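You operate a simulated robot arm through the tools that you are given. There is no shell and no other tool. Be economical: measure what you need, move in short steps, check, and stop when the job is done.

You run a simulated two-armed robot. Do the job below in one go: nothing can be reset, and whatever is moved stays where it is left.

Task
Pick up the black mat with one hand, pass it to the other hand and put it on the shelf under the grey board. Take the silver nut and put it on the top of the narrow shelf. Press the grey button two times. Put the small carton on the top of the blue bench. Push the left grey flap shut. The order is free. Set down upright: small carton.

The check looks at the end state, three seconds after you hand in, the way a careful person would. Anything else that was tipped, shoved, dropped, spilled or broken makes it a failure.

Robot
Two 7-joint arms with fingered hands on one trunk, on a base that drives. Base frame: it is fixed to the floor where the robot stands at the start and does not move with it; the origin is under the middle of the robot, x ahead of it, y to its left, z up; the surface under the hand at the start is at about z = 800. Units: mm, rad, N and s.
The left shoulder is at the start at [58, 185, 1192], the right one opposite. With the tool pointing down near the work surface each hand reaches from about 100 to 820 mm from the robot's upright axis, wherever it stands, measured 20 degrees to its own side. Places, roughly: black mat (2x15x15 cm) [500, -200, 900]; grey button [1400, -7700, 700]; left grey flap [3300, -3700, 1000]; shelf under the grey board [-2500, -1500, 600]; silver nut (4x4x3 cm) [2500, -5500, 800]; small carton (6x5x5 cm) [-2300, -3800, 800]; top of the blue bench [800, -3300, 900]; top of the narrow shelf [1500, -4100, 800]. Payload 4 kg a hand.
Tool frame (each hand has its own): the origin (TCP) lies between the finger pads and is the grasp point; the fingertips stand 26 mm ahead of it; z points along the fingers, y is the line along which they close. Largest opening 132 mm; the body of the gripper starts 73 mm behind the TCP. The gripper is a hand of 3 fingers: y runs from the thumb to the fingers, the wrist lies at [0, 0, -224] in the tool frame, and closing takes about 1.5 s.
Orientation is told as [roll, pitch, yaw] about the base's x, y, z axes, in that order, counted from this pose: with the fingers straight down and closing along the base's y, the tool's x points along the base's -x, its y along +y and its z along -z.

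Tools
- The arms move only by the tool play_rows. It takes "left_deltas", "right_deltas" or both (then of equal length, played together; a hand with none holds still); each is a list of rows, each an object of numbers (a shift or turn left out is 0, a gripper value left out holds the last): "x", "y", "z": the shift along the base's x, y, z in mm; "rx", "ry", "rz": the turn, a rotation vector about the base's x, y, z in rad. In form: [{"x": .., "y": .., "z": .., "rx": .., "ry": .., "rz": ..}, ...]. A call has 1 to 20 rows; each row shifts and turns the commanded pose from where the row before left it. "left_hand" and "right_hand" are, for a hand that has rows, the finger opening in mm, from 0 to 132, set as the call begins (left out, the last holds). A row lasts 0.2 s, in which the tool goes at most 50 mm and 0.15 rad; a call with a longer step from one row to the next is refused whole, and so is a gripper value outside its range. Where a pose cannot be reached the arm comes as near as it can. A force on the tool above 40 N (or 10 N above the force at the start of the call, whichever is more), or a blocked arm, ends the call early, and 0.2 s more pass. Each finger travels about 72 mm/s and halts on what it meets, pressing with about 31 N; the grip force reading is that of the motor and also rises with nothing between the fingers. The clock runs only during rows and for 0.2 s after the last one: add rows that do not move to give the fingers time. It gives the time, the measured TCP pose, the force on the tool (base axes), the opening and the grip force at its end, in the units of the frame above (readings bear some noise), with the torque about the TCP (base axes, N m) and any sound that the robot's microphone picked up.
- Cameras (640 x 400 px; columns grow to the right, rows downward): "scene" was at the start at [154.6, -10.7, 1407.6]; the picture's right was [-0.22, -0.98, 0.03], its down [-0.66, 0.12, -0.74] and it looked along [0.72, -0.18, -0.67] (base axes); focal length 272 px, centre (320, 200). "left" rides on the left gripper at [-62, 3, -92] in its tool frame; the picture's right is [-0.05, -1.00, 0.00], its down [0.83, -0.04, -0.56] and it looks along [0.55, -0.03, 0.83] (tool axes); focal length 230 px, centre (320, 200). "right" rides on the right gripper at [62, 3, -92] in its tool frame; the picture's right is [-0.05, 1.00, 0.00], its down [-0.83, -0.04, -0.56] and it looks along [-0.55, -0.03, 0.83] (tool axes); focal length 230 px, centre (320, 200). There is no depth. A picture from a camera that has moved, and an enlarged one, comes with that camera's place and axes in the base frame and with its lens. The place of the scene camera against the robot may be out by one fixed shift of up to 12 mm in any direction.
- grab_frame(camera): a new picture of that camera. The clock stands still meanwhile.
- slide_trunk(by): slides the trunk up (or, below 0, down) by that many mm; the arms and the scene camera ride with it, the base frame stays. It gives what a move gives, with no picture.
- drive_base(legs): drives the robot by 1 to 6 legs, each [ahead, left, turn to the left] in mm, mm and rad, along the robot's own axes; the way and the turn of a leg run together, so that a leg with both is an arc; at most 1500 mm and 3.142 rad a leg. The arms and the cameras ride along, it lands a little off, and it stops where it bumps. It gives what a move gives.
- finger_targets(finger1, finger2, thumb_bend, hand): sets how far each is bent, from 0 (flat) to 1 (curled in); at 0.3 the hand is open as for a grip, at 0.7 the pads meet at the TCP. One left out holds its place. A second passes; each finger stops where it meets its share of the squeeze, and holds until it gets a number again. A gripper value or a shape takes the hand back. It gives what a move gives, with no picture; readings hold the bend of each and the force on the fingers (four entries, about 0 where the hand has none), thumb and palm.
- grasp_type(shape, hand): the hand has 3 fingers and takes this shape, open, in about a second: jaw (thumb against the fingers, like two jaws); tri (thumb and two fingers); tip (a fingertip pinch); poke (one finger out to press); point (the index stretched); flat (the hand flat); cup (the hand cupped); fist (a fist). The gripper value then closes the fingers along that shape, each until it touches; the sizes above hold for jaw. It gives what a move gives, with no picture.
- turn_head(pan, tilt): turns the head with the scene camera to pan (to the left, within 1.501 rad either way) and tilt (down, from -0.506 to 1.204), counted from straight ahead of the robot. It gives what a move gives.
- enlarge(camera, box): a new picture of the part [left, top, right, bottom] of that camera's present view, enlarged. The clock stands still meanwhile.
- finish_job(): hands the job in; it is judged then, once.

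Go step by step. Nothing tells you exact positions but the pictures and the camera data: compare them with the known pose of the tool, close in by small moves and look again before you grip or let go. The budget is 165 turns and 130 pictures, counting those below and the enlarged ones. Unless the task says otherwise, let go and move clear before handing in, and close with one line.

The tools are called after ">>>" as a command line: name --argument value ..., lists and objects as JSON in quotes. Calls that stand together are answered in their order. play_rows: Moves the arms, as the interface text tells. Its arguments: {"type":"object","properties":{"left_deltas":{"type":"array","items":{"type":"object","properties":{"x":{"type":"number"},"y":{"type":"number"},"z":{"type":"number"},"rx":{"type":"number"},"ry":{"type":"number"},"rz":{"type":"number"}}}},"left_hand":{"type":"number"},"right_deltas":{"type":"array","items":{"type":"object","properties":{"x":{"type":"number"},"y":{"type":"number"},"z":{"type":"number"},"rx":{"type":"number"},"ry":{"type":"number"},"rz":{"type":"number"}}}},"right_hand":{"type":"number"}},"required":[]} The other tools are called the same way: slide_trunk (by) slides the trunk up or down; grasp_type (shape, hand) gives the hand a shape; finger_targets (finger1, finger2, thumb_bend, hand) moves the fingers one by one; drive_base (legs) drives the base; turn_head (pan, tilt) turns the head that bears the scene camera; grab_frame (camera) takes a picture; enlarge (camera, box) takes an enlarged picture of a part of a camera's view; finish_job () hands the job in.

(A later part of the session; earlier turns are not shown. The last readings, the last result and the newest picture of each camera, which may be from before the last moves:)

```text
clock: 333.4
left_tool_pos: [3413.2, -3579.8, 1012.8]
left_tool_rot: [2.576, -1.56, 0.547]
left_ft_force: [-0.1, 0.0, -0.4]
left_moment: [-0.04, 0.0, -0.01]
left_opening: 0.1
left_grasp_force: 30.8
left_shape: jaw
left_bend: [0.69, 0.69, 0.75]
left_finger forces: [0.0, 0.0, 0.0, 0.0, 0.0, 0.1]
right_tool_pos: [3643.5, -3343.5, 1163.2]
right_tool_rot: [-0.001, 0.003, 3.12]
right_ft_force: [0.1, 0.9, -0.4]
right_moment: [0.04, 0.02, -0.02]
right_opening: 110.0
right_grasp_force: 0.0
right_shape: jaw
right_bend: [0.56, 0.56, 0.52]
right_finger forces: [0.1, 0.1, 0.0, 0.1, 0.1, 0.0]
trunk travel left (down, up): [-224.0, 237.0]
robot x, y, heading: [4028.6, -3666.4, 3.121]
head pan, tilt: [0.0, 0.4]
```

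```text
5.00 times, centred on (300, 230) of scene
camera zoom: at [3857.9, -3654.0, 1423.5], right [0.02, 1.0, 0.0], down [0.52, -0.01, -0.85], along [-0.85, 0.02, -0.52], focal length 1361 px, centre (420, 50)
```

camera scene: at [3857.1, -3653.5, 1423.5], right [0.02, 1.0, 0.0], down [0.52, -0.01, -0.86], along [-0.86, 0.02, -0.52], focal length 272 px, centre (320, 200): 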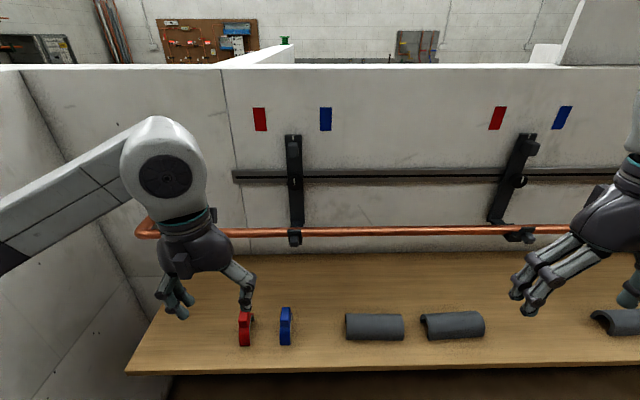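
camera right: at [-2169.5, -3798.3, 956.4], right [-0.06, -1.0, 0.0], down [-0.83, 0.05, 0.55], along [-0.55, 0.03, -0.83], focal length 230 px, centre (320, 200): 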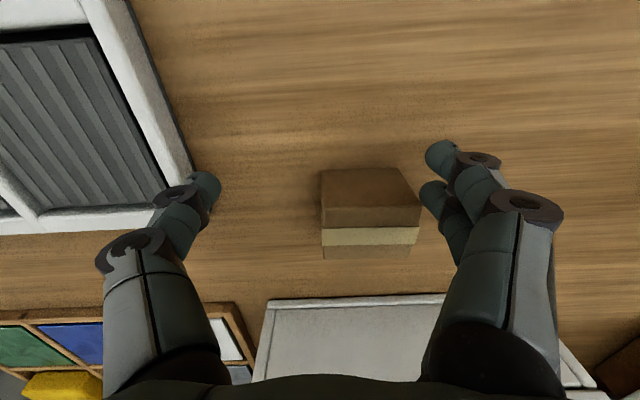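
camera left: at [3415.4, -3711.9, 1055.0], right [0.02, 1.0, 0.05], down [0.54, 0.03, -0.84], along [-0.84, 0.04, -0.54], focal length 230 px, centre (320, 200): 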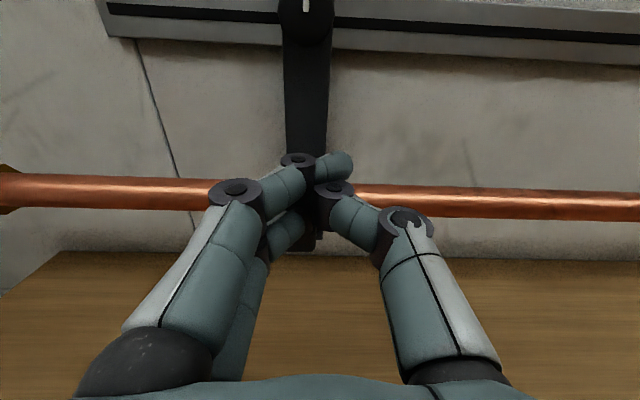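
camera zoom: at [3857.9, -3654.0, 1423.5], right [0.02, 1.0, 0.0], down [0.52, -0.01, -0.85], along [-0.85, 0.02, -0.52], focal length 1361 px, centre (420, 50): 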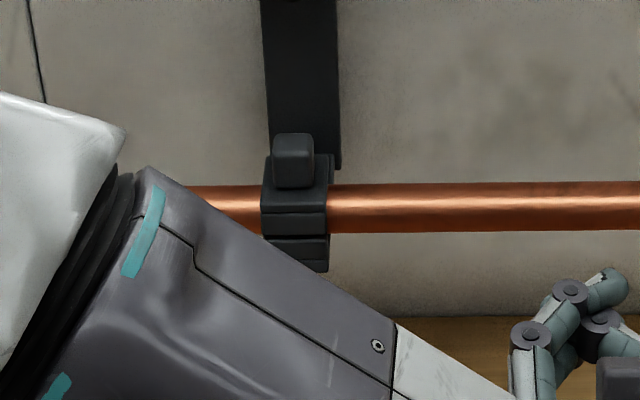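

The flap is shut over the pipe. Now the grey button near [1400, -7700, 700]: I'll fold the left hand back down and drive there.

>>> drive_base --legs '[[-800, 0, 0]]'

>>> play_rows --left_deltas '[{"ry": -0.1428, "y": -12}, {"ry": -0.1428, "y": -12}, {"ry": -0.1428, "y": -12}, {"ry": -0.1428, "y": -12}, {"ry": -0.1428, "y": -12}, {"ry": -0.1428, "y": -12}, {"ry": -0.1428, "y": -12}, {"ry": -0.1428, "y": -12}, {"ry": -0.1428, "y": -12}, {"ry": -0.1428, "y": -12}, {"ry": -0.1428, "y": -12}, {"z": 40}, {"z": 40}, {}]'

>>> drive_base --legs '[[0, 0, 1.59], [1350, 0, 0], [1350, 0, 0], [0, -1500, 0], [0, -1500, 0], [0, -400, 0]]'

>>> grab_frame --camera "scene"

```text
clock: 337.6
left_tool_pos: [4204.7, -3593.2, 1012.6]
left_tool_rot: [2.541, -1.559, 0.566]
left_ft_force: [0.2, -0.9, -0.1]
left_moment: [0.01, -0.01, 0.01]
left_opening: 0.2
left_grasp_force: 31.1
left_shape: jaw
left_bend: [0.69, 0.69, 0.75]
left_finger forces: [0.0, 0.1, 0.1, 0.0, 0.0, 0.0]
right_tool_pos: [4437.2, -3360.0, 1164.2]
right_tool_rot: [0.0, 0.002, 3.105]
right_ft_force: [0.4, 0.1, 0.3]
right_moment: [0.0, -0.02, -0.02]
right_opening: 109.9
right_grasp_force: 0.1
right_shape: jaw
right_bend: [0.56, 0.56, 0.52]
right_finger forces: [0.0, 0.0, 0.0, 0.0, 0.1, 0.0]
trunk travel left (down, up): [-224.0, 237.0]
robot x, y, heading: [4816.9, -3687.5, 3.11]
head pan, tilt: [0.0, 0.4]
```

```text
clock: 340.6
left_tool_pos: [4201.2, -3725.0, 1092.2]
left_tool_rot: [-0.034, -0.008, 3.135]
left_ft_force: [0.5, -0.3, 0.6]
left_moment: [-0.01, -0.02, -0.02]
left_opening: 0.1
left_grasp_force: 31.2
left_shape: jaw
left_bend: [0.69, 0.69, 0.75]
left_finger forces: [0.0, 0.1, 0.0, 0.0, 0.0, 0.0]
right_tool_pos: [4437.8, -3361.5, 1163.5]
right_tool_rot: [-0.001, 0.002, 3.105]
right_ft_force: [-0.2, 0.8, 0.1]
right_moment: [-0.03, 0.0, 0.02]
right_opening: 110.3
right_grasp_force: 0.0
right_shape: jaw
right_bend: [0.56, 0.56, 0.52]
right_finger forces: [0.0, 0.0, 0.0, 0.0, 0.1, 0.1]
trunk travel left (down, up): [-224.0, 237.0]
robot x, y, heading: [4816.4, -3685.6, 3.106]
head pan, tilt: [0.0, 0.4]
```

```text
clock: 373.9
left_tool_pos: [1522.7, -7063.9, 1092.0]
left_tool_rot: [-0.033, -0.01, -1.548]
left_ft_force: [1.0, -0.2, -1.0]
left_moment: [-0.03, -0.02, 0.0]
left_opening: 0.0
left_grasp_force: 30.6
left_shape: jaw
left_bend: [0.69, 0.69, 0.75]
left_finger forces: [0.0, 0.0, 0.1, 0.0, 0.0, 0.0]
right_tool_pos: [1150.7, -6838.8, 1162.5]
right_tool_rot: [-0.002, 0.003, -1.578]
right_ft_force: [-0.3, -0.1, -0.6]
right_moment: [0.02, 0.0, 0.01]
right_opening: 110.2
right_grasp_force: 0.2
right_shape: jaw
right_bend: [0.56, 0.56, 0.52]
right_finger forces: [0.0, 0.1, 0.0, 0.0, 0.0, 0.0]
trunk travel left (down, up): [-224.0, 237.0]
robot x, y, heading: [1469.5, -6447.1, -1.582]
head pan, tilt: [0.0, 0.4]
```

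```text
15 pictures are left
camera scene: at [1463.8, -6609.2, 1423.4], right [-1.0, 0.01, 0.0], down [0.0, 0.52, -0.85], along [-0.01, -0.85, -0.52], focal length 272 px, centre (320, 200)
```

scene: 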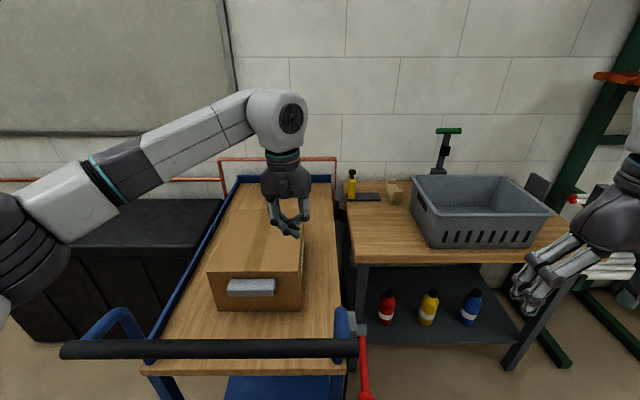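

A trolley and a bench stand ahead. I'll zoom in around the place where the button should be.

>>> enlarge --camera "scene" --box '[300, 120, 480, 280]'

```text
2.50 times, centred on (390, 200) of scene
camera zoom: at [1463.8, -6609.2, 1423.4], right [-1.0, 0.01, 0.0], down [0.0, 0.52, -0.85], along [-0.01, -0.85, -0.52], focal length 681 px, centre (145, 200)
```

zoom: 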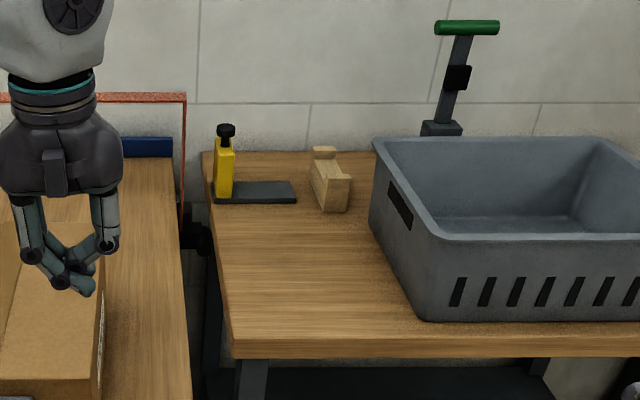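

>>> enlarge --camera "scene" --box '[325, 190, 365, 240]'

```text
8.00 times, centred on (345, 215) of scene
camera zoom: at [1463.8, -6609.2, 1423.4], right [-1.0, 0.01, 0.0], down [0.0, 0.52, -0.85], along [-0.01, -0.85, -0.52], focal length 2178 px, centre (120, 80)
```

zoom: 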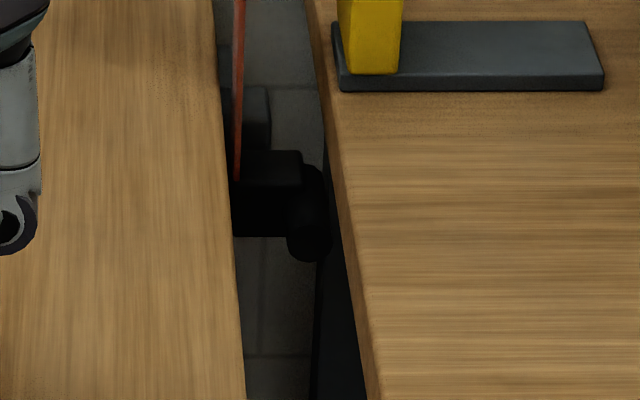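

Something dark sits in the gap between the trolley and the bench, close to the stated button place. I'll move in front of the bench's left end for a better view.

>>> drive_base --legs '[[0, -370, 0.011], [480, 0, 0]]'

>>> turn_head --pan 0.45 --tilt 0.6

>>> grab_frame --camera "scene"

```text
clock: 378.7
left_tool_pos: [1155.1, -7544.0, 1093.6]
left_tool_rot: [-0.033, -0.009, -1.546]
left_ft_force: [0.6, 0.1, -0.8]
left_moment: [-0.01, 0.0, -0.02]
left_opening: 0.2
left_grasp_force: 30.6
left_shape: jaw
left_bend: [0.69, 0.69, 0.75]
left_finger forces: [0.0, 0.0, 0.0, 0.0, 0.1, 0.1]
right_tool_pos: [783.7, -7320.3, 1163.3]
right_tool_rot: [0.001, 0.002, -1.576]
right_ft_force: [0.0, 0.6, 0.3]
right_moment: [0.01, 0.01, 0.0]
right_opening: 110.1
right_grasp_force: 0.0
right_shape: jaw
right_bend: [0.56, 0.56, 0.52]
right_finger forces: [0.0, 0.1, 0.1, 0.0, 0.0, 0.1]
trunk travel left (down, up): [-224.0, 237.0]
robot x, y, heading: [1102.0, -6937.3, -1.573]
head pan, tilt: [0.0, 0.4]
```

```text
clock: 379.6
left_tool_pos: [1154.1, -7545.0, 1092.2]
left_tool_rot: [-0.032, -0.01, -1.549]
left_ft_force: [-0.2, -0.1, 0.0]
left_moment: [0.01, 0.04, 0.0]
left_opening: 0.0
left_grasp_force: 31.4
left_shape: jaw
left_bend: [0.69, 0.69, 0.75]
left_finger forces: [0.0, 0.0, 0.0, 0.1, 0.1, 0.1]
right_tool_pos: [782.6, -7321.2, 1165.3]
right_tool_rot: [-0.001, 0.002, -1.578]
right_ft_force: [0.6, 0.4, 0.8]
right_moment: [-0.03, 0.01, 0.04]
right_opening: 110.2
right_grasp_force: 0.0
right_shape: jaw
right_bend: [0.56, 0.56, 0.52]
right_finger forces: [0.1, 0.1, 0.1, 0.1, 0.0, 0.0]
trunk travel left (down, up): [-224.0, 237.0]
robot x, y, heading: [1101.9, -6934.4, -1.575]
head pan, tilt: [0.45, 0.6]
```

```text
12 pictures are left
camera scene: at [1134.6, -7075.4, 1407.4], right [-0.9, -0.42, -0.06], down [-0.24, 0.62, -0.74], along [0.35, -0.66, -0.67], focal length 272 px, centre (320, 200)
```

scene: 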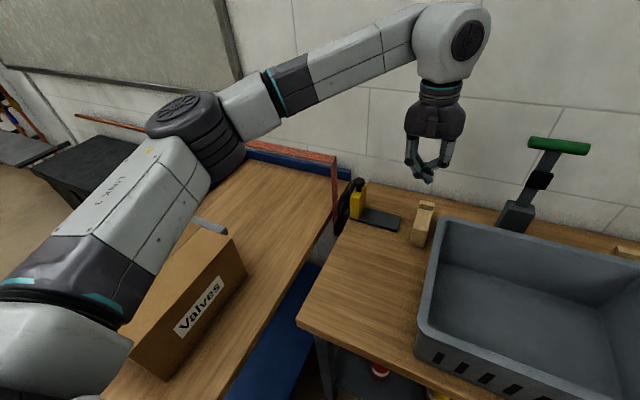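

The expected place projects right onto the dark thing at the gap's back. Zooming in.

>>> enlarge --camera "scene" --box '[315, 160, 415, 250]'

```text
4.44 times, centred on (365, 205) of scene
camera zoom: at [1134.6, -7075.4, 1407.4], right [-0.9, -0.42, -0.06], down [-0.24, 0.62, -0.74], along [0.35, -0.66, -0.67], focal length 1210 px, centre (120, 178)
```

zoom: 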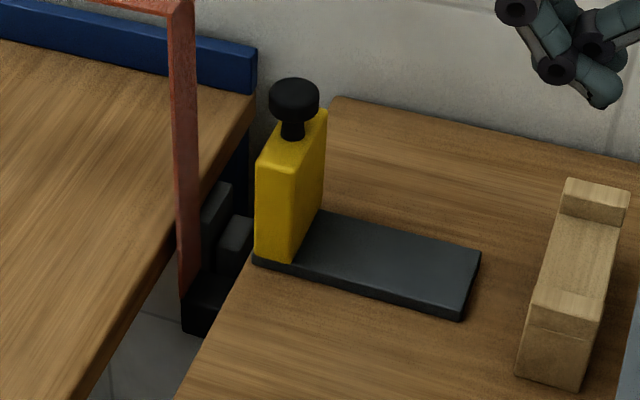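

The grey block in the gap triangulates to about [1370, -7701, 731], matching the button's place. I'll point the left hand forward, open, to inspect it with the hand camera between the fingers.

>>> play_rows --left_deltas '[{"rx": -0.1428, "x": 20, "y": 10}, {"rx": -0.1428, "x": 20, "y": 10}, {"rx": -0.1428, "x": 20, "y": 10}, {"rx": -0.1428, "x": 20, "y": 10}, {"rx": -0.1428, "x": 20, "y": 10}, {"rx": -0.1428, "x": 20, "y": 10}, {"rx": -0.1428, "x": 20, "y": 10}, {"rx": -0.1428, "x": 20, "y": 10}, {"rx": -0.1428, "x": 20, "y": 10}, {"rx": -0.1428, "x": 20, "y": 10}, {"rx": -0.1428, "x": 15, "y": 10}, {"z": -40}, {"z": -40}, {"z": -40}, {"z": -30}, {}]' --left_hand 132

>>> grab_frame --camera "left"

```text
clock: 383.0
left_tool_pos: [1319.4, -7474.5, 1074.9]
left_tool_rot: [-0.123, -1.315, -1.503]
left_ft_force: [-0.6, 0.7, 0.2]
left_moment: [-0.02, 0.0, 0.0]
left_opening: 132.0
left_grasp_force: 0.1
left_shape: jaw
left_bend: [0.3, 0.3, 0.3]
left_finger forces: [0.1, 0.1, 0.0, 0.0, 0.0, 0.0]
left hand out of reach, approached as far as the arm can: row 9, 10, 11, 12, 13, 14, 15
right_tool_pos: [782.7, -7320.3, 1163.8]
right_tool_rot: [0.001, 0.001, -1.578]
right_ft_force: [-0.3, 0.0, -0.2]
right_moment: [0.01, -0.03, -0.03]
right_opening: 110.0
right_grasp_force: 0.0
right_shape: jaw
right_bend: [0.56, 0.56, 0.52]
right_finger forces: [0.0, 0.1, 0.1, 0.0, 0.1, 0.0]
trunk travel left (down, up): [-224.0, 237.0]
robot x, y, heading: [1098.9, -6933.8, -1.575]
head pan, tilt: [0.45, 0.6]
```

```text
10 pictures are left
camera left: at [1328.4, -7402.3, 1156.0], right [-1.0, 0.04, 0.08], down [-0.03, 0.75, -0.66], along [-0.08, -0.66, -0.74], focal length 230 px, centre (320, 200)
```

left: 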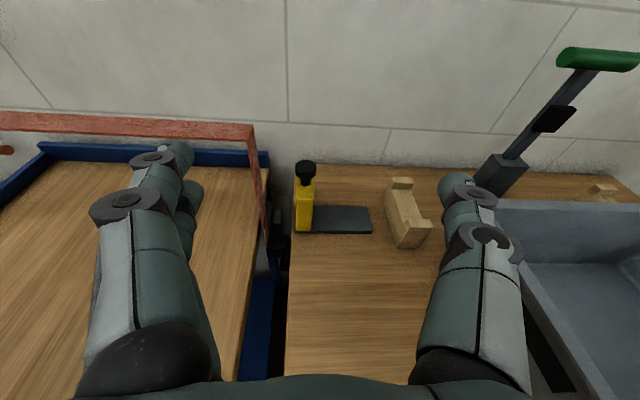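

>>> enlarge --camera "left" --box '[245, 190, 315, 270]'

```text
5.00 times, centred on (280, 230) of left
camera zoom: at [1328.4, -7402.3, 1156.0], right [-1.0, 0.04, 0.08], down [-0.03, 0.75, -0.66], along [-0.08, -0.66, -0.74], focal length 1150 px, centre (520, 50)
```

zoom: 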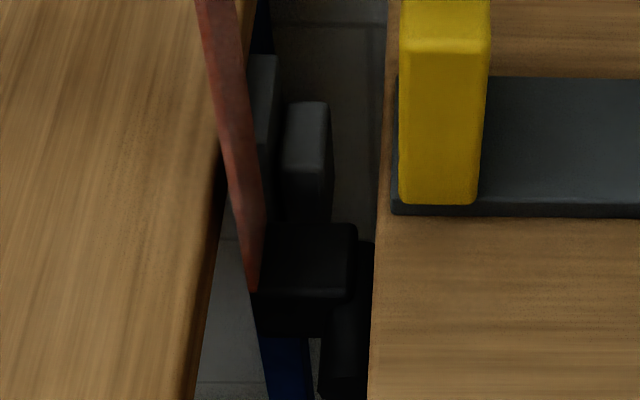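

The grey block looks like a push-button on the trolley's side facing the bench, at about [1375, -7706, 731], in an ~80 mm gap. I'll return the hand to pointing down, then lean the trunk and move closer to reach the gap from above.

>>> play_rows --left_deltas '[{"rx": 0.1467}, {"rx": 0.1467}, {"rx": 0.1467}, {"rx": 0.1467}, {"rx": 0.1467}, {"rx": 0.1467}, {"rx": 0.1467}, {"rx": 0.1467}, {"rx": 0.1467}, {}]'

>>> drive_base --legs '[[45, 0, 0]]'

>>> slide_trunk --by -80

```text
clock: 385.2
left_tool_pos: [1319.7, -7473.5, 1075.1]
left_tool_rot: [-0.054, 0.005, -1.553]
left_ft_force: [-1.0, 0.0, 0.2]
left_moment: [-0.01, 0.01, -0.03]
left_opening: 131.7
left_grasp_force: 0.1
left_shape: jaw
left_bend: [0.3, 0.3, 0.3]
left_finger forces: [0.0, 0.0, 0.0, 0.0, 0.0, 0.0]
right_tool_pos: [785.6, -7320.9, 1163.5]
right_tool_rot: [0.001, 0.002, -1.579]
right_ft_force: [-0.2, 0.8, -0.3]
right_moment: [-0.01, 0.0, 0.01]
right_opening: 110.2
right_grasp_force: 0.1
right_shape: jaw
right_bend: [0.56, 0.56, 0.52]
right_finger forces: [0.0, 0.1, 0.1, 0.1, 0.0, 0.0]
trunk travel left (down, up): [-224.0, 237.0]
robot x, y, heading: [1101.7, -6930.0, -1.57]
head pan, tilt: [0.45, 0.6]
```

```text
clock: 386.1
left_tool_pos: [1319.0, -7514.5, 1076.1]
left_tool_rot: [-0.055, 0.001, -1.554]
left_ft_force: [0.9, 0.2, -0.1]
left_moment: [-0.02, 0.0, -0.01]
left_opening: 131.9
left_grasp_force: 0.0
left_shape: jaw
left_bend: [0.3, 0.3, 0.3]
left_finger forces: [0.0, 0.1, 0.0, 0.0, 0.0, 0.0]
right_tool_pos: [782.2, -7358.6, 1165.0]
right_tool_rot: [-0.001, -0.002, -1.578]
right_ft_force: [-0.6, 0.2, 0.3]
right_moment: [-0.06, 0.0, 0.0]
right_opening: 110.0
right_grasp_force: 0.1
right_shape: jaw
right_bend: [0.56, 0.56, 0.52]
right_finger forces: [0.0, 0.0, 0.0, 0.1, 0.0, 0.0]
trunk travel left (down, up): [-224.0, 237.0]
robot x, y, heading: [1099.5, -6973.9, -1.582]
head pan, tilt: [0.45, 0.6]
```

```text
clock: 387.3
left_tool_pos: [1319.0, -7518.8, 995.7]
left_tool_rot: [-0.056, 0.002, -1.551]
left_ft_force: [0.3, 0.1, 0.3]
left_moment: [-0.02, 0.01, 0.01]
left_opening: 131.9
left_grasp_force: 0.0
left_shape: jaw
left_bend: [0.3, 0.3, 0.3]
left_finger forces: [0.0, 0.1, 0.0, 0.0, 0.0, 0.0]
right_tool_pos: [782.9, -7364.0, 1084.1]
right_tool_rot: [0.0, 0.001, -1.577]
right_ft_force: [0.0, -1.0, -0.3]
right_moment: [-0.04, 0.01, -0.01]
right_opening: 110.1
right_grasp_force: 0.0
right_shape: jaw
right_bend: [0.56, 0.56, 0.52]
right_finger forces: [0.1, 0.0, 0.0, 0.1, 0.1, 0.0]
trunk travel left (down, up): [-144.0, 317.0]
robot x, y, heading: [1097.6, -6973.8, -1.58]
head pan, tilt: [0.45, 0.6]
```

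I'll raise the hand above the post's height, set the poke shape, and move over the gap.

>>> play_rows --left_deltas '[{"z": 40, "rx": 0.04}, {"z": 30}, {}]' --left_hand 60

>>> grasp_type --hand "left" --shape "poke"

>>> play_rows --left_deltas '[{"y": -40, "x": 10}, {"y": -40, "x": 10}, {"y": -40, "x": 10}, {"y": -40}, {"y": -30}, {}]'

>>> grab_frame --camera "left"

```text
clock: 388.1
left_tool_pos: [1318.3, -7516.7, 1064.3]
left_tool_rot: [-0.057, 0.046, -1.554]
left_ft_force: [0.6, 0.5, -0.4]
left_moment: [0.04, 0.02, 0.0]
left_opening: 60.8
left_grasp_force: 0.1
left_shape: jaw
left_bend: [0.73, 0.73, 0.7]
left_finger forces: [0.0, 0.0, 0.0, 0.0, 0.2, 0.0]
right_tool_pos: [783.8, -7364.0, 1082.9]
right_tool_rot: [0.001, 0.003, -1.578]
right_ft_force: [-0.1, 0.1, -0.6]
right_moment: [0.02, -0.03, 0.03]
right_opening: 110.1
right_grasp_force: 0.0
right_shape: jaw
right_bend: [0.56, 0.56, 0.52]
right_finger forces: [0.1, 0.0, 0.0, 0.0, 0.1, 0.0]
trunk travel left (down, up): [-144.0, 317.0]
robot x, y, heading: [1100.9, -6974.1, -1.575]
head pan, tilt: [0.45, 0.6]
```

```text
clock: 389.0
left_tool_pos: [1318.4, -7516.4, 1065.2]
left_tool_rot: [-0.055, 0.043, -1.553]
left_ft_force: [-0.1, -0.8, -0.1]
left_moment: [-0.01, -0.01, 0.04]
left_opening: 0.0
left_grasp_force: 0.0
left_shape: poke
left_bend: [1.0, 1.0, 0.45]
left_finger forces: [0.0, 0.0, 0.1, 0.1, 0.0, 0.0]
right_tool_pos: [783.4, -7363.1, 1083.6]
right_tool_rot: [0.001, 0.003, -1.576]
right_ft_force: [-0.5, -0.6, 0.7]
right_moment: [-0.03, 0.0, 0.01]
right_opening: 110.0
right_grasp_force: 0.0
right_shape: jaw
right_bend: [0.56, 0.56, 0.52]
right_finger forces: [0.0, 0.0, 0.0, 0.0, 0.1, 0.0]
trunk travel left (down, up): [-144.0, 317.0]
robot x, y, heading: [1101.2, -6977.0, -1.578]
head pan, tilt: [0.45, 0.6]
```

```text
clock: 390.4
left_tool_pos: [1350.4, -7708.4, 1063.7]
left_tool_rot: [-0.055, 0.044, -1.555]
left_ft_force: [0.2, -0.1, 0.0]
left_moment: [0.0, 0.0, -0.01]
left_opening: 0.0
left_grasp_force: 0.1
left_shape: poke
left_bend: [1.0, 1.0, 0.45]
left_finger forces: [0.1, 0.0, 0.0, 0.0, 0.0, 0.1]
right_tool_pos: [783.7, -7363.8, 1084.8]
right_tool_rot: [-0.002, 0.001, -1.578]
right_ft_force: [-0.3, -0.4, 1.1]
right_moment: [-0.01, 0.01, 0.0]
right_opening: 110.2
right_grasp_force: 0.0
right_shape: jaw
right_bend: [0.56, 0.56, 0.52]
right_finger forces: [0.1, 0.1, 0.0, 0.0, 0.0, 0.0]
trunk travel left (down, up): [-144.0, 317.0]
robot x, y, heading: [1100.9, -6975.4, -1.573]
head pan, tilt: [0.45, 0.6]
```

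```text
8 pictures are left
camera left: at [1359.4, -7775.0, 1152.0], right [-1.0, -0.07, 0.05], down [-0.03, 0.81, 0.59], along [-0.08, 0.59, -0.8], focal length 230 px, centre (320, 200)
```

left: 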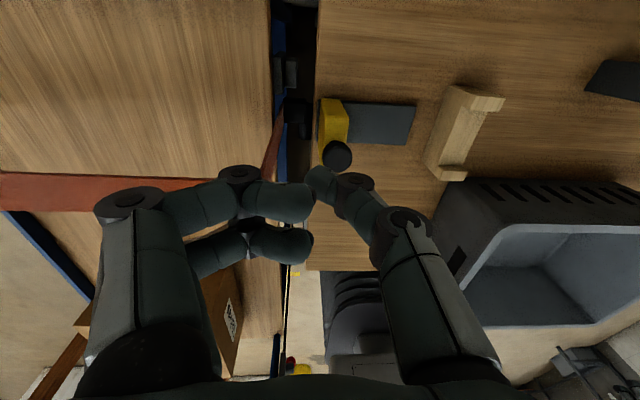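

The hand reaches. Zoom from this side to see the button's shape and place.

>>> enlarge --camera "left" --box '[255, 30, 335, 150]'

```text
3.33 times, centred on (295, 90) of left
camera zoom: at [1359.4, -7775.0, 1152.0], right [-1.0, -0.07, 0.05], down [-0.03, 0.81, 0.59], along [-0.08, 0.59, -0.8], focal length 767 px, centre (403, 567)
```

zoom: 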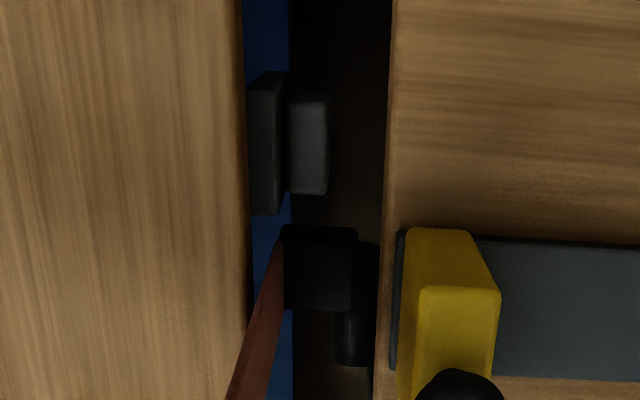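

Now it's clear: a plate on the trolley's side with a grey block protruding toward the bench, so it is pressed toward +x. The gap is only about 58 mm wide, so I'll turn the hand 90° so that its narrow side fits, and use one finger.

>>> play_rows --left_deltas '[{"rz": -0.1428}, {"rz": -0.1428}, {"rz": -0.1428}, {"rz": -0.1428}, {"rz": -0.1428}, {"rz": -0.1428}, {"rz": -0.1428}, {"rz": -0.1428}, {"rz": -0.1428}, {"rz": -0.1428}, {"rz": -0.1428}, {}]'

>>> finger_targets --hand "left" --finger1 0.68 --finger2 1.0 --thumb_bend 1.0

>>> grab_frame --camera "left"

```text
clock: 393.0
left_tool_pos: [1349.2, -7707.4, 1064.1]
left_tool_rot: [-0.056, 0.044, -3.125]
left_ft_force: [0.6, 0.1, -0.4]
left_moment: [-0.01, -0.01, -0.02]
left_opening: 0.0
left_grasp_force: 0.1
left_shape: poke
left_bend: [1.0, 1.0, 0.45]
left_finger forces: [0.0, 0.0, 0.0, 0.0, 0.0, 0.1]
right_tool_pos: [783.1, -7364.4, 1084.1]
right_tool_rot: [0.001, 0.002, -1.58]
right_ft_force: [0.7, 0.1, -0.9]
right_moment: [-0.01, -0.05, 0.01]
right_opening: 110.1
right_grasp_force: 0.0
right_shape: jaw
right_bend: [0.56, 0.56, 0.52]
right_finger forces: [0.1, 0.0, 0.1, 0.1, 0.0, 0.0]
trunk travel left (down, up): [-144.0, 317.0]
robot x, y, heading: [1102.5, -6977.8, -1.581]
head pan, tilt: [0.45, 0.6]
```

```text
clock: 394.0
left_tool_pos: [1349.6, -7707.5, 1063.8]
left_tool_rot: [-0.055, 0.044, -3.124]
left_ft_force: [-0.4, -1.0, -0.1]
left_moment: [0.03, 0.0, -0.03]
left_opening: 14.5
left_grasp_force: 0.1
left_shape: fingers
left_bend: [0.67, 1.0, 0.9]
left_finger forces: [0.0, 0.0, 0.0, 0.1, 0.1, 0.1]
right_tool_pos: [782.6, -7363.0, 1082.7]
right_tool_rot: [0.0, 0.002, -1.578]
right_ft_force: [0.2, -0.2, -0.3]
right_moment: [0.0, 0.0, -0.02]
right_opening: 110.3
right_grasp_force: 0.0
right_shape: jaw
right_bend: [0.56, 0.56, 0.52]
right_finger forces: [0.1, 0.0, 0.0, 0.0, 0.1, 0.1]
trunk travel left (down, up): [-144.0, 317.0]
robot x, y, heading: [1099.1, -6977.3, -1.582]
head pan, tilt: [0.45, 0.6]
```

```text
6 pictures are left
camera left: at [1283.6, -7718.0, 1152.1], right [-0.07, 1.0, 0.05], down [0.81, 0.03, 0.59], along [0.59, 0.09, -0.8], focal length 230 px, centre (320, 200)
```

left: 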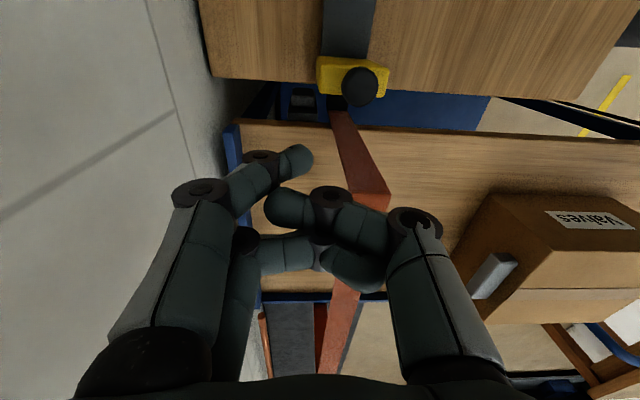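

The button must be pushed toward +x with a digit between the bench edge and the block, while the post and bar limit the arm. I'll tilt the hand 45° over the bench (tips toward +x) so that the thumb points down into the gap.

>>> slide_trunk --by 80

>>> play_rows --left_deltas '[{"rz": 0.1428}, {"rz": 0.1428}, {"rz": 0.1428}, {"rz": 0.1428}, {"rz": 0.1428}, {"rz": 0.1428}, {"rz": 0.1428}, {"rz": 0.1428}, {"rz": 0.1428}, {"rz": 0.1428}, {"rz": 0.1428}, {}]'

>>> play_rows --left_deltas '[{"ry": -0.131, "y": -3}, {"ry": -0.131, "y": -3}, {"ry": -0.131, "y": -3}, {"ry": -0.131, "y": -3}, {"ry": -0.131, "y": -3}, {"ry": -0.131}, {}]'

>>> finger_targets --hand "left" --finger1 0.6 --finger2 0.6 --thumb_bend 0.15

>>> turn_head --pan 0.4 --tilt 0.4

```text
clock: 395.2
left_tool_pos: [1349.3, -7704.7, 1145.9]
left_tool_rot: [-0.048, 0.044, -3.125]
left_ft_force: [0.1, 0.2, 0.0]
left_moment: [-0.03, -0.02, 0.0]
left_opening: 14.5
left_grasp_force: 0.0
left_shape: fingers
left_bend: [0.67, 1.0, 0.9]
left_finger forces: [0.0, 0.0, 0.1, 0.0, 0.0, 0.1]
right_tool_pos: [784.0, -7364.1, 1163.1]
right_tool_rot: [0.0, 0.001, -1.577]
right_ft_force: [-0.7, 0.2, -0.6]
right_moment: [0.0, -0.02, -0.04]
right_opening: 109.8
right_grasp_force: 0.1
right_shape: jaw
right_bend: [0.56, 0.56, 0.52]
right_finger forces: [0.0, 0.0, 0.0, 0.0, 0.0, 0.1]
trunk travel left (down, up): [-224.0, 237.0]
robot x, y, heading: [1097.5, -6978.0, -1.577]
head pan, tilt: [0.45, 0.6]
```

```text
clock: 397.8
left_tool_pos: [1349.2, -7704.2, 1147.9]
left_tool_rot: [-0.045, 0.043, -1.548]
left_ft_force: [-0.2, -0.1, -0.8]
left_moment: [0.03, 0.0, 0.02]
left_opening: 14.6
left_grasp_force: 0.1
left_shape: fingers
left_bend: [0.67, 1.0, 0.9]
left_finger forces: [0.0, 0.0, 0.0, 0.0, 0.0, 0.0]
right_tool_pos: [783.2, -7363.5, 1163.7]
right_tool_rot: [0.0, 0.002, -1.579]
right_ft_force: [-0.4, 0.8, -0.2]
right_moment: [0.01, -0.03, 0.0]
right_opening: 109.9
right_grasp_force: 0.0
right_shape: jaw
right_bend: [0.56, 0.56, 0.52]
right_finger forces: [0.0, 0.0, 0.0, 0.0, 0.0, 0.0]
trunk travel left (down, up): [-224.0, 237.0]
robot x, y, heading: [1098.1, -6979.6, -1.581]
head pan, tilt: [0.45, 0.6]
```

```text
clock: 399.4
left_tool_pos: [1351.1, -7714.7, 1144.1]
left_tool_rot: [0.707, 0.029, -1.532]
left_ft_force: [-0.2, -0.1, 0.3]
left_moment: [-0.01, 0.04, 0.01]
left_opening: 14.8
left_grasp_force: 0.1
left_shape: fingers
left_bend: [0.67, 1.0, 0.9]
left_finger forces: [0.1, 0.0, 0.1, 0.0, 0.0, 0.0]
left hand out of reach, approached as far as the arm can: row 5, 6
right_tool_pos: [782.5, -7363.5, 1163.4]
right_tool_rot: [0.001, 0.002, -1.576]
right_ft_force: [0.4, 0.2, 0.2]
right_moment: [-0.01, 0.01, 0.01]
right_opening: 109.8
right_grasp_force: 0.0
right_shape: jaw
right_bend: [0.56, 0.56, 0.52]
right_finger forces: [0.0, 0.0, 0.1, 0.0, 0.1, 0.0]
trunk travel left (down, up): [-224.0, 237.0]
robot x, y, heading: [1100.4, -6978.8, -1.574]
head pan, tilt: [0.45, 0.6]
```

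```text
clock: 400.4
left_tool_pos: [1349.3, -7715.4, 1143.4]
left_tool_rot: [0.705, 0.029, -1.532]
left_ft_force: [-0.1, 0.0, -1.3]
left_moment: [-0.03, -0.01, 0.0]
left_opening: 99.3
left_grasp_force: 0.0
left_shape: fingers
left_bend: [0.6, 0.6, 0.15]
left_finger forces: [0.0, 0.0, 0.1, 0.0, 0.0, 0.1]
right_tool_pos: [783.3, -7363.8, 1163.2]
right_tool_rot: [-0.001, 0.0, -1.579]
right_ft_force: [0.3, -0.1, -0.2]
right_moment: [-0.01, 0.0, 0.01]
right_opening: 110.0
right_grasp_force: 0.0
right_shape: jaw
right_bend: [0.56, 0.56, 0.52]
right_finger forces: [0.0, 0.0, 0.0, 0.1, 0.0, 0.0]
trunk travel left (down, up): [-224.0, 237.0]
robot x, y, heading: [1098.2, -6973.5, -1.573]
head pan, tilt: [0.45, 0.6]
```

```text
clock: 401.1
left_tool_pos: [1348.9, -7715.4, 1143.7]
left_tool_rot: [0.708, 0.029, -1.532]
left_ft_force: [0.1, 0.1, -0.4]
left_moment: [-0.03, 0.0, 0.0]
left_opening: 99.2
left_grasp_force: 0.1
left_shape: fingers
left_bend: [0.6, 0.6, 0.15]
left_finger forces: [0.0, 0.1, 0.1, 0.1, 0.0, 0.0]
right_tool_pos: [783.3, -7363.4, 1162.4]
right_tool_rot: [-0.002, 0.001, -1.577]
right_ft_force: [0.3, -0.8, -0.6]
right_moment: [-0.02, -0.01, -0.03]
right_opening: 110.0
right_grasp_force: 0.1
right_shape: jaw
right_bend: [0.56, 0.56, 0.52]
right_finger forces: [0.0, 0.1, 0.1, 0.0, 0.0, 0.1]
trunk travel left (down, up): [-224.0, 237.0]
robot x, y, heading: [1101.9, -6976.9, -1.578]
head pan, tilt: [0.4, 0.4]
```

>>> grab_frame --camera "left"

```text
5 pictures are left
camera left: at [1293.7, -7781.4, 1213.3], right [-0.76, -0.06, -0.65], down [-0.42, 0.8, 0.42], along [0.5, 0.59, -0.64], focal length 230 px, centre (320, 200)
```

left: 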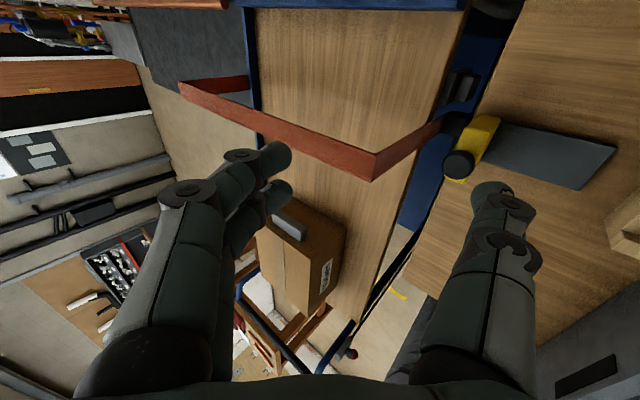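

The thumb is nearly vertical in this tilt. I'll set tilt to about 0.6, open thumb and fingers flat, and lower above the gap for a precise check.

>>> finger_targets --hand "left" --finger1 0.1 --finger2 0.1 --thumb_bend 0.0

>>> play_rows --left_deltas '[{"ry": 0.11, "x": 15}, {"x": 20, "z": -30}, {"x": 20, "z": -30}, {"x": 22, "y": -8, "z": -30}, {"z": -40}, {"z": -40}, {"z": -35}, {}]'

>>> grab_frame --camera "left"

```text
clock: 402.1
left_tool_pos: [1349.9, -7714.5, 1144.4]
left_tool_rot: [0.708, 0.028, -1.533]
left_ft_force: [-0.3, 0.3, -0.3]
left_moment: [-0.01, 0.0, 0.0]
left_opening: 174.8
left_grasp_force: 0.0
left_shape: fingers
left_bend: [0.1, 0.1, 0.0]
left_finger forces: [0.0, 0.0, 0.1, 0.0, 0.0, 0.0]
right_tool_pos: [782.0, -7365.0, 1164.3]
right_tool_rot: [0.001, 0.003, -1.576]
right_ft_force: [-0.3, 1.2, -0.1]
right_moment: [0.03, 0.0, 0.0]
right_opening: 109.9
right_grasp_force: 0.1
right_shape: jaw
right_bend: [0.56, 0.56, 0.52]
right_finger forces: [0.0, 0.1, 0.1, 0.0, 0.0, 0.0]
trunk travel left (down, up): [-224.0, 237.0]
robot x, y, heading: [1098.6, -6976.7, -1.579]
head pan, tilt: [0.4, 0.4]
```

```text
clock: 403.9
left_tool_pos: [1424.5, -7721.6, 939.6]
left_tool_rot: [0.63, 0.021, -1.529]
left_ft_force: [-0.7, 0.1, -0.6]
left_moment: [-0.02, 0.0, -0.01]
left_opening: 175.1
left_grasp_force: 0.2
left_shape: fingers
left_bend: [0.1, 0.1, 0.0]
left_finger forces: [0.0, 0.1, 0.0, 0.1, 0.1, 0.0]
right_tool_pos: [782.6, -7364.0, 1164.2]
right_tool_rot: [0.0, 0.001, -1.578]
right_ft_force: [0.1, 0.1, -0.2]
right_moment: [0.04, 0.02, -0.02]
right_opening: 110.2
right_grasp_force: 0.2
right_shape: jaw
right_bend: [0.56, 0.56, 0.52]
right_finger forces: [0.1, 0.0, 0.1, 0.0, 0.0, 0.1]
trunk travel left (down, up): [-224.0, 237.0]
robot x, y, heading: [1103.0, -6980.5, -1.579]
head pan, tilt: [0.4, 0.4]
```

```text
4 pictures are left
camera left: at [1374.6, -7788.4, 1013.7], right [-0.8, -0.07, -0.59], down [-0.4, 0.81, 0.44], along [0.44, 0.59, -0.68], focal length 230 px, centre (320, 200)
```

left: 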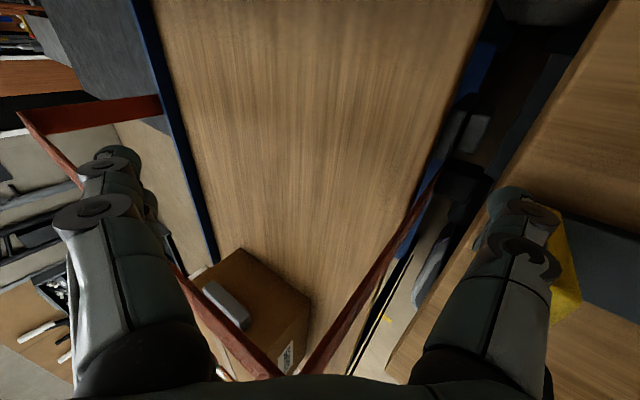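

The thumb tip is at about [1351, -7730, 877], the button block at [1379, -7725] with its face near x = 1371, and the bench edge near x = 1350. I'll adjust the tilt slightly and lower to just above the gap.

>>> play_rows --left_deltas '[{"ry": 0.08, "x": 8, "y": 5}, {"x": 8}, {"z": -25}, {"z": -25}, {"z": -20}, {}]'

>>> enlarge --camera "left" --box '[410, 80, 590, 260]'

```text
clock: 405.3
left_tool_pos: [1440.2, -7718.0, 868.2]
left_tool_rot: [0.548, 0.025, -1.53]
left_ft_force: [-0.1, -0.3, 0.1]
left_moment: [-0.04, -0.02, -0.01]
left_opening: 175.5
left_grasp_force: 0.0
left_shape: fingers
left_bend: [0.1, 0.1, 0.0]
left_finger forces: [0.0, 0.0, 0.0, 0.0, 0.1, 0.0]
right_tool_pos: [782.4, -7362.7, 1162.6]
right_tool_rot: [0.001, 0.002, -1.577]
right_ft_force: [-0.2, 0.2, -0.2]
right_moment: [0.0, -0.02, 0.0]
right_opening: 109.8
right_grasp_force: 0.2
right_shape: jaw
right_bend: [0.56, 0.56, 0.52]
right_finger forces: [0.0, 0.0, 0.1, 0.1, 0.1, 0.0]
trunk travel left (down, up): [-224.0, 237.0]
robot x, y, heading: [1098.0, -6981.1, -1.576]
head pan, tilt: [0.4, 0.4]
```

```text
2.22 times, centred on (500, 170) of left
camera zoom: at [1398.1, -7784.4, 947.2], right [-0.85, -0.07, -0.52], down [-0.36, 0.81, 0.47], along [0.39, 0.59, -0.71], focal length 511 px, centre (-80, 267)
```

zoom: 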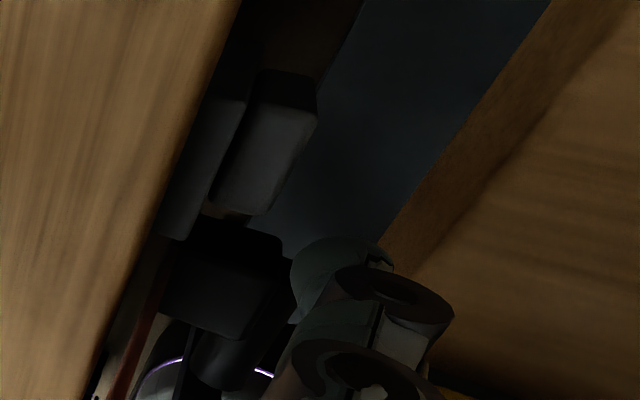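

The thumb tip is aligned over the channel between bench edge (x ≈ 1347) and button face (x ≈ 1374). I'll shift 4 mm and lower gently into the gap.

>>> play_rows --left_deltas '[{"x": -4}, {"z": -10}, {"z": -10}, {"z": -8}, {"z": -8}, {"z": -6}, {"z": -6}, {"z": -5}, {}]'

```text
clock: 407.3
left_tool_pos: [1439.7, -7716.6, 814.5]
left_tool_rot: [0.55, 0.025, -1.531]
left_ft_force: [0.5, 0.1, 0.0]
left_moment: [0.02, 0.0, 0.04]
left_opening: 175.2
left_grasp_force: 0.1
left_shape: fingers
left_bend: [0.1, 0.1, 0.0]
left_finger forces: [0.1, 0.1, 0.1, 0.0, 0.1, 0.0]
right_tool_pos: [783.7, -7364.2, 1163.3]
right_tool_rot: [0.001, 0.001, -1.578]
right_ft_force: [0.5, 0.1, 0.8]
right_moment: [-0.03, 0.0, 0.02]
right_opening: 110.0
right_grasp_force: 0.1
right_shape: jaw
right_bend: [0.56, 0.56, 0.52]
right_finger forces: [0.0, 0.1, 0.0, 0.1, 0.1, 0.0]
trunk travel left (down, up): [-224.0, 237.0]
robot x, y, heading: [1097.0, -6977.3, -1.575]
head pan, tilt: [0.4, 0.4]
```

In the gap with no contact. Now pushing toward +x in small steps, watching force and sound.

>>> play_rows --left_deltas '[{"x": 2}, {"x": 2}, {"x": 2}, {"x": 2}, {}]'

>>> play_rows --left_deltas '[{"x": 2}, {"x": 2}, {"x": 2}, {}]'

```text
clock: 408.5
left_tool_pos: [1445.8, -7717.9, 816.2]
left_tool_rot: [0.55, 0.023, -1.531]
left_ft_force: [-0.1, 0.0, 0.0]
left_moment: [-0.02, 0.01, -0.03]
left_opening: 175.2
left_grasp_force: 0.0
left_shape: fingers
left_bend: [0.1, 0.1, 0.0]
left_finger forces: [0.1, 0.0, 0.1, 0.1, 0.0, 0.0]
right_tool_pos: [783.8, -7363.8, 1163.9]
right_tool_rot: [-0.002, 0.002, -1.577]
right_ft_force: [-0.1, -0.3, 0.8]
right_moment: [0.02, -0.01, -0.03]
right_opening: 110.1
right_grasp_force: 0.1
right_shape: jaw
right_bend: [0.56, 0.56, 0.52]
right_finger forces: [0.0, 0.1, 0.0, 0.1, 0.0, 0.1]
trunk travel left (down, up): [-224.0, 237.0]
robot x, y, heading: [1096.8, -6977.6, -1.579]
head pan, tilt: [0.4, 0.4]
```

```text
clock: 409.5
left_tool_pos: [1452.7, -7717.9, 815.9]
left_tool_rot: [0.55, 0.025, -1.53]
left_ft_force: [0.6, 0.3, 0.4]
left_moment: [0.03, 0.05, -0.01]
left_opening: 175.2
left_grasp_force: 0.1
left_shape: fingers
left_bend: [0.1, 0.1, 0.0]
left_finger forces: [0.0, 0.0, 0.1, 0.1, 0.0, 0.1]
right_tool_pos: [783.0, -7364.5, 1162.8]
right_tool_rot: [-0.002, 0.0, -1.578]
right_ft_force: [-0.2, 0.8, -0.1]
right_moment: [0.04, -0.02, 0.04]
right_opening: 110.0
right_grasp_force: 0.0
right_shape: jaw
right_bend: [0.56, 0.56, 0.52]
right_finger forces: [0.0, 0.0, 0.0, 0.1, 0.0, 0.0]
trunk travel left (down, up): [-224.0, 237.0]
robot x, y, heading: [1102.4, -6974.6, -1.574]
head pan, tilt: [0.4, 0.4]
```

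No contact yet, so the tip may be passing over the block. I'll step back, go 12 mm lower, and push again.

>>> play_rows --left_deltas '[{"x": -5}, {"x": -5}, {"x": -4}, {"z": -4}, {"z": -4}, {"z": -4}, {}]'

>>> play_rows --left_deltas '[{"x": 2}, {"x": 2}, {"x": 2}, {"x": 2}, {"x": 2}, {}]'

>>> play_rows --left_deltas '[{"x": 2}, {"x": 2}, {"x": 2}, {}]'

```text
clock: 411.1
left_tool_pos: [1438.1, -7714.2, 804.2]
left_tool_rot: [0.551, 0.025, -1.53]
left_ft_force: [-0.1, -1.0, 0.7]
left_moment: [-0.01, -0.02, 0.0]
left_opening: 175.0
left_grasp_force: 0.0
left_shape: fingers
left_bend: [0.1, 0.1, 0.0]
left_finger forces: [0.0, 0.0, 0.0, 0.1, 0.0, 0.0]
right_tool_pos: [782.9, -7364.8, 1163.3]
right_tool_rot: [0.0, 0.002, -1.577]
right_ft_force: [0.0, -0.9, -0.2]
right_moment: [0.0, 0.01, 0.0]
right_opening: 110.4
right_grasp_force: 0.1
right_shape: jaw
right_bend: [0.56, 0.56, 0.52]
right_finger forces: [0.1, 0.0, 0.1, 0.0, 0.0, 0.0]
trunk travel left (down, up): [-224.0, 237.0]
robot x, y, heading: [1099.3, -6978.1, -1.575]
head pan, tilt: [0.4, 0.4]
```

```text
clock: 412.5
left_tool_pos: [1448.7, -7717.3, 804.4]
left_tool_rot: [0.551, 0.025, -1.531]
left_ft_force: [-1.8, -0.9, 1.0]
left_moment: [0.01, 0.13, -0.02]
left_opening: 176.1
left_grasp_force: 0.5
left_shape: fingers
left_bend: [0.1, 0.1, 0.0]
left_finger forces: [0.0, 0.0, 0.1, 0.0, 1.3, 0.0]
right_tool_pos: [782.8, -7365.0, 1164.9]
right_tool_rot: [0.001, 0.002, -1.576]
right_ft_force: [-0.1, 0.5, 0.5]
right_moment: [0.0, -0.01, 0.01]
right_opening: 109.7
right_grasp_force: 0.1
right_shape: jaw
right_bend: [0.56, 0.56, 0.52]
right_finger forces: [0.0, 0.1, 0.0, 0.0, 0.0, 0.1]
trunk travel left (down, up): [-224.0, 237.0]
robot x, y, heading: [1103.2, -6974.3, -1.578]
head pan, tilt: [0.4, 0.4]
```

```text
clock: 413.5
left_tool_pos: [1453.9, -7717.0, 804.6]
left_tool_rot: [0.55, 0.023, -1.531]
left_ft_force: [-3.7, 0.7, 1.6]
left_moment: [0.03, 0.28, -0.05]
left_opening: 177.6
left_grasp_force: 1.2
left_shape: fingers
left_bend: [0.1, 0.1, 0.0]
left_finger forces: [0.0, 0.0, 0.1, 0.0, 2.7, 0.0]
right_tool_pos: [782.0, -7364.6, 1164.3]
right_tool_rot: [-0.001, 0.003, -1.579]
right_ft_force: [0.1, -0.1, 0.1]
right_moment: [0.01, 0.06, -0.01]
right_opening: 110.0
right_grasp_force: 0.0
right_shape: jaw
right_bend: [0.56, 0.56, 0.52]
right_finger forces: [0.0, 0.0, 0.0, 0.0, 0.1, 0.0]
trunk travel left (down, up): [-224.0, 237.0]
robot x, y, heading: [1094.4, -6976.1, -1.579]
head pan, tilt: [0.4, 0.4]
heard: click
```

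A click: first press registered. I'll release fully and press a second time.

>>> play_rows --left_deltas '[{"x": -4}, {"x": -4}, {"x": -4}, {"x": -4}, {}, {}]'

>>> play_rows --left_deltas '[{"x": 2}, {"x": 2}, {"x": 2}, {"x": 2}, {"x": 2}, {"x": 2}, {"x": 2}, {"x": 2}, {}]'

```text
clock: 414.9
left_tool_pos: [1438.3, -7716.1, 805.2]
left_tool_rot: [0.551, 0.026, -1.531]
left_ft_force: [-0.2, 0.3, -0.7]
left_moment: [-0.01, 0.0, -0.01]
left_opening: 175.3
left_grasp_force: 0.0
left_shape: fingers
left_bend: [0.1, 0.1, 0.0]
left_finger forces: [0.0, 0.0, 0.0, 0.0, 0.0, 0.0]
right_tool_pos: [782.9, -7363.6, 1163.5]
right_tool_rot: [-0.001, 0.001, -1.577]
right_ft_force: [-1.1, 0.2, 0.0]
right_moment: [0.0, 0.03, 0.02]
right_opening: 110.0
right_grasp_force: 0.0
right_shape: jaw
right_bend: [0.56, 0.56, 0.52]
right_finger forces: [0.0, 0.0, 0.0, 0.0, 0.1, 0.1]
trunk travel left (down, up): [-224.0, 237.0]
robot x, y, heading: [1095.8, -6977.8, -1.575]
head pan, tilt: [0.4, 0.4]
```

```text
clock: 416.9
left_tool_pos: [1454.3, -7716.7, 804.9]
left_tool_rot: [0.551, 0.025, -1.532]
left_ft_force: [-2.1, 1.0, 1.8]
left_moment: [0.05, 0.26, -0.03]
left_opening: 177.7
left_grasp_force: 1.5
left_shape: fingers
left_bend: [0.1, 0.1, 0.0]
left_finger forces: [0.0, 0.1, 0.1, 0.1, 2.8, 0.0]
right_tool_pos: [782.3, -7363.3, 1164.6]
right_tool_rot: [-0.001, 0.002, -1.576]
right_ft_force: [0.0, 0.0, 0.2]
right_moment: [0.03, 0.0, 0.04]
right_opening: 110.0
right_grasp_force: 0.0
right_shape: jaw
right_bend: [0.56, 0.56, 0.52]
right_finger forces: [0.1, 0.0, 0.0, 0.0, 0.1, 0.0]
trunk travel left (down, up): [-224.0, 237.0]
robot x, y, heading: [1098.8, -6977.8, -1.574]
head pan, tilt: [0.4, 0.4]
heard: click
```

Second click heard. I'll release, lift straight up out of the gap, and move clear.

>>> play_rows --left_deltas '[{"x": -4}, {"x": -4}, {"x": -4}, {"x": -4}, {"z": 10}, {"z": 20}, {"z": 30}, {"z": 40}, {"z": 40}, {"z": 40}, {"z": 40}, {"z": 40}, {"z": 40}, {}]'

>>> play_rows --left_deltas '[{"x": -20, "ry": 0.13}, {"x": -20, "ry": 0.13}, {"x": -20, "ry": 0.13}, {"x": -20, "ry": 0.13}, {"y": 40}, {"y": 40}, {"y": 40}, {"y": 40}, {"y": 30}, {}]' --left_hand 60

>>> grab_frame --camera "scene"

```text
clock: 419.9
left_tool_pos: [1439.7, -7717.6, 1103.9]
left_tool_rot: [0.549, 0.024, -1.53]
left_ft_force: [0.0, 0.4, 0.2]
left_moment: [0.03, -0.01, 0.01]
left_opening: 175.6
left_grasp_force: 0.1
left_shape: fingers
left_bend: [0.1, 0.1, 0.0]
left_finger forces: [0.1, 0.1, 0.1, 0.1, 0.0, 0.1]
right_tool_pos: [783.3, -7365.2, 1162.9]
right_tool_rot: [0.0, 0.001, -1.577]
right_ft_force: [0.0, -0.1, 0.4]
right_moment: [0.02, 0.0, -0.02]
right_opening: 110.1
right_grasp_force: 0.0
right_shape: jaw
right_bend: [0.56, 0.56, 0.52]
right_finger forces: [0.0, 0.0, 0.1, 0.0, 0.0, 0.0]
trunk travel left (down, up): [-224.0, 237.0]
robot x, y, heading: [1100.0, -6973.5, -1.578]
head pan, tilt: [0.4, 0.4]
```

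```text
clock: 422.1
left_tool_pos: [1358.9, -7529.3, 1103.6]
left_tool_rot: [0.03, 0.044, -1.548]
left_ft_force: [0.1, 0.4, -0.3]
left_moment: [0.01, -0.03, 0.0]
left_opening: 0.0
left_grasp_force: 0.1
left_shape: poke
left_bend: [1.0, 1.0, 0.45]
left_finger forces: [0.0, 0.0, 0.0, 0.0, 0.0, 0.1]
right_tool_pos: [783.5, -7363.5, 1163.5]
right_tool_rot: [0.0, 0.001, -1.579]
right_ft_force: [-0.1, 0.4, -0.3]
right_moment: [-0.01, 0.0, 0.01]
right_opening: 110.3
right_grasp_force: 0.1
right_shape: jaw
right_bend: [0.56, 0.56, 0.52]
right_finger forces: [0.1, 0.1, 0.0, 0.0, 0.0, 0.1]
trunk travel left (down, up): [-224.0, 237.0]
robot x, y, heading: [1102.7, -6977.0, -1.583]
head pan, tilt: [0.4, 0.4]
```

```text
2 pictures are left
camera scene: at [1131.9, -7128.1, 1424.4], right [-0.92, -0.38, -0.06], down [-0.15, 0.49, -0.86], along [0.35, -0.79, -0.51], focal length 272 px, centre (320, 200)
```

scene: 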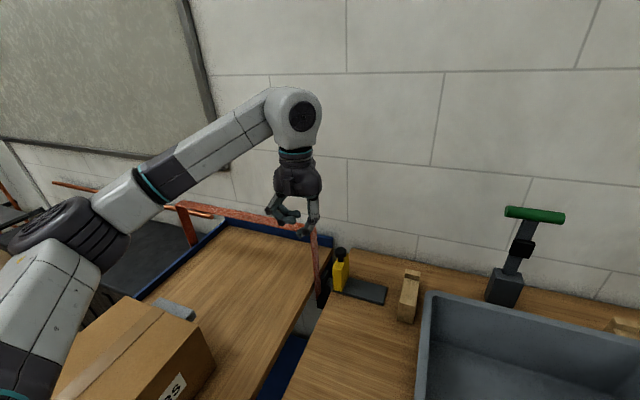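

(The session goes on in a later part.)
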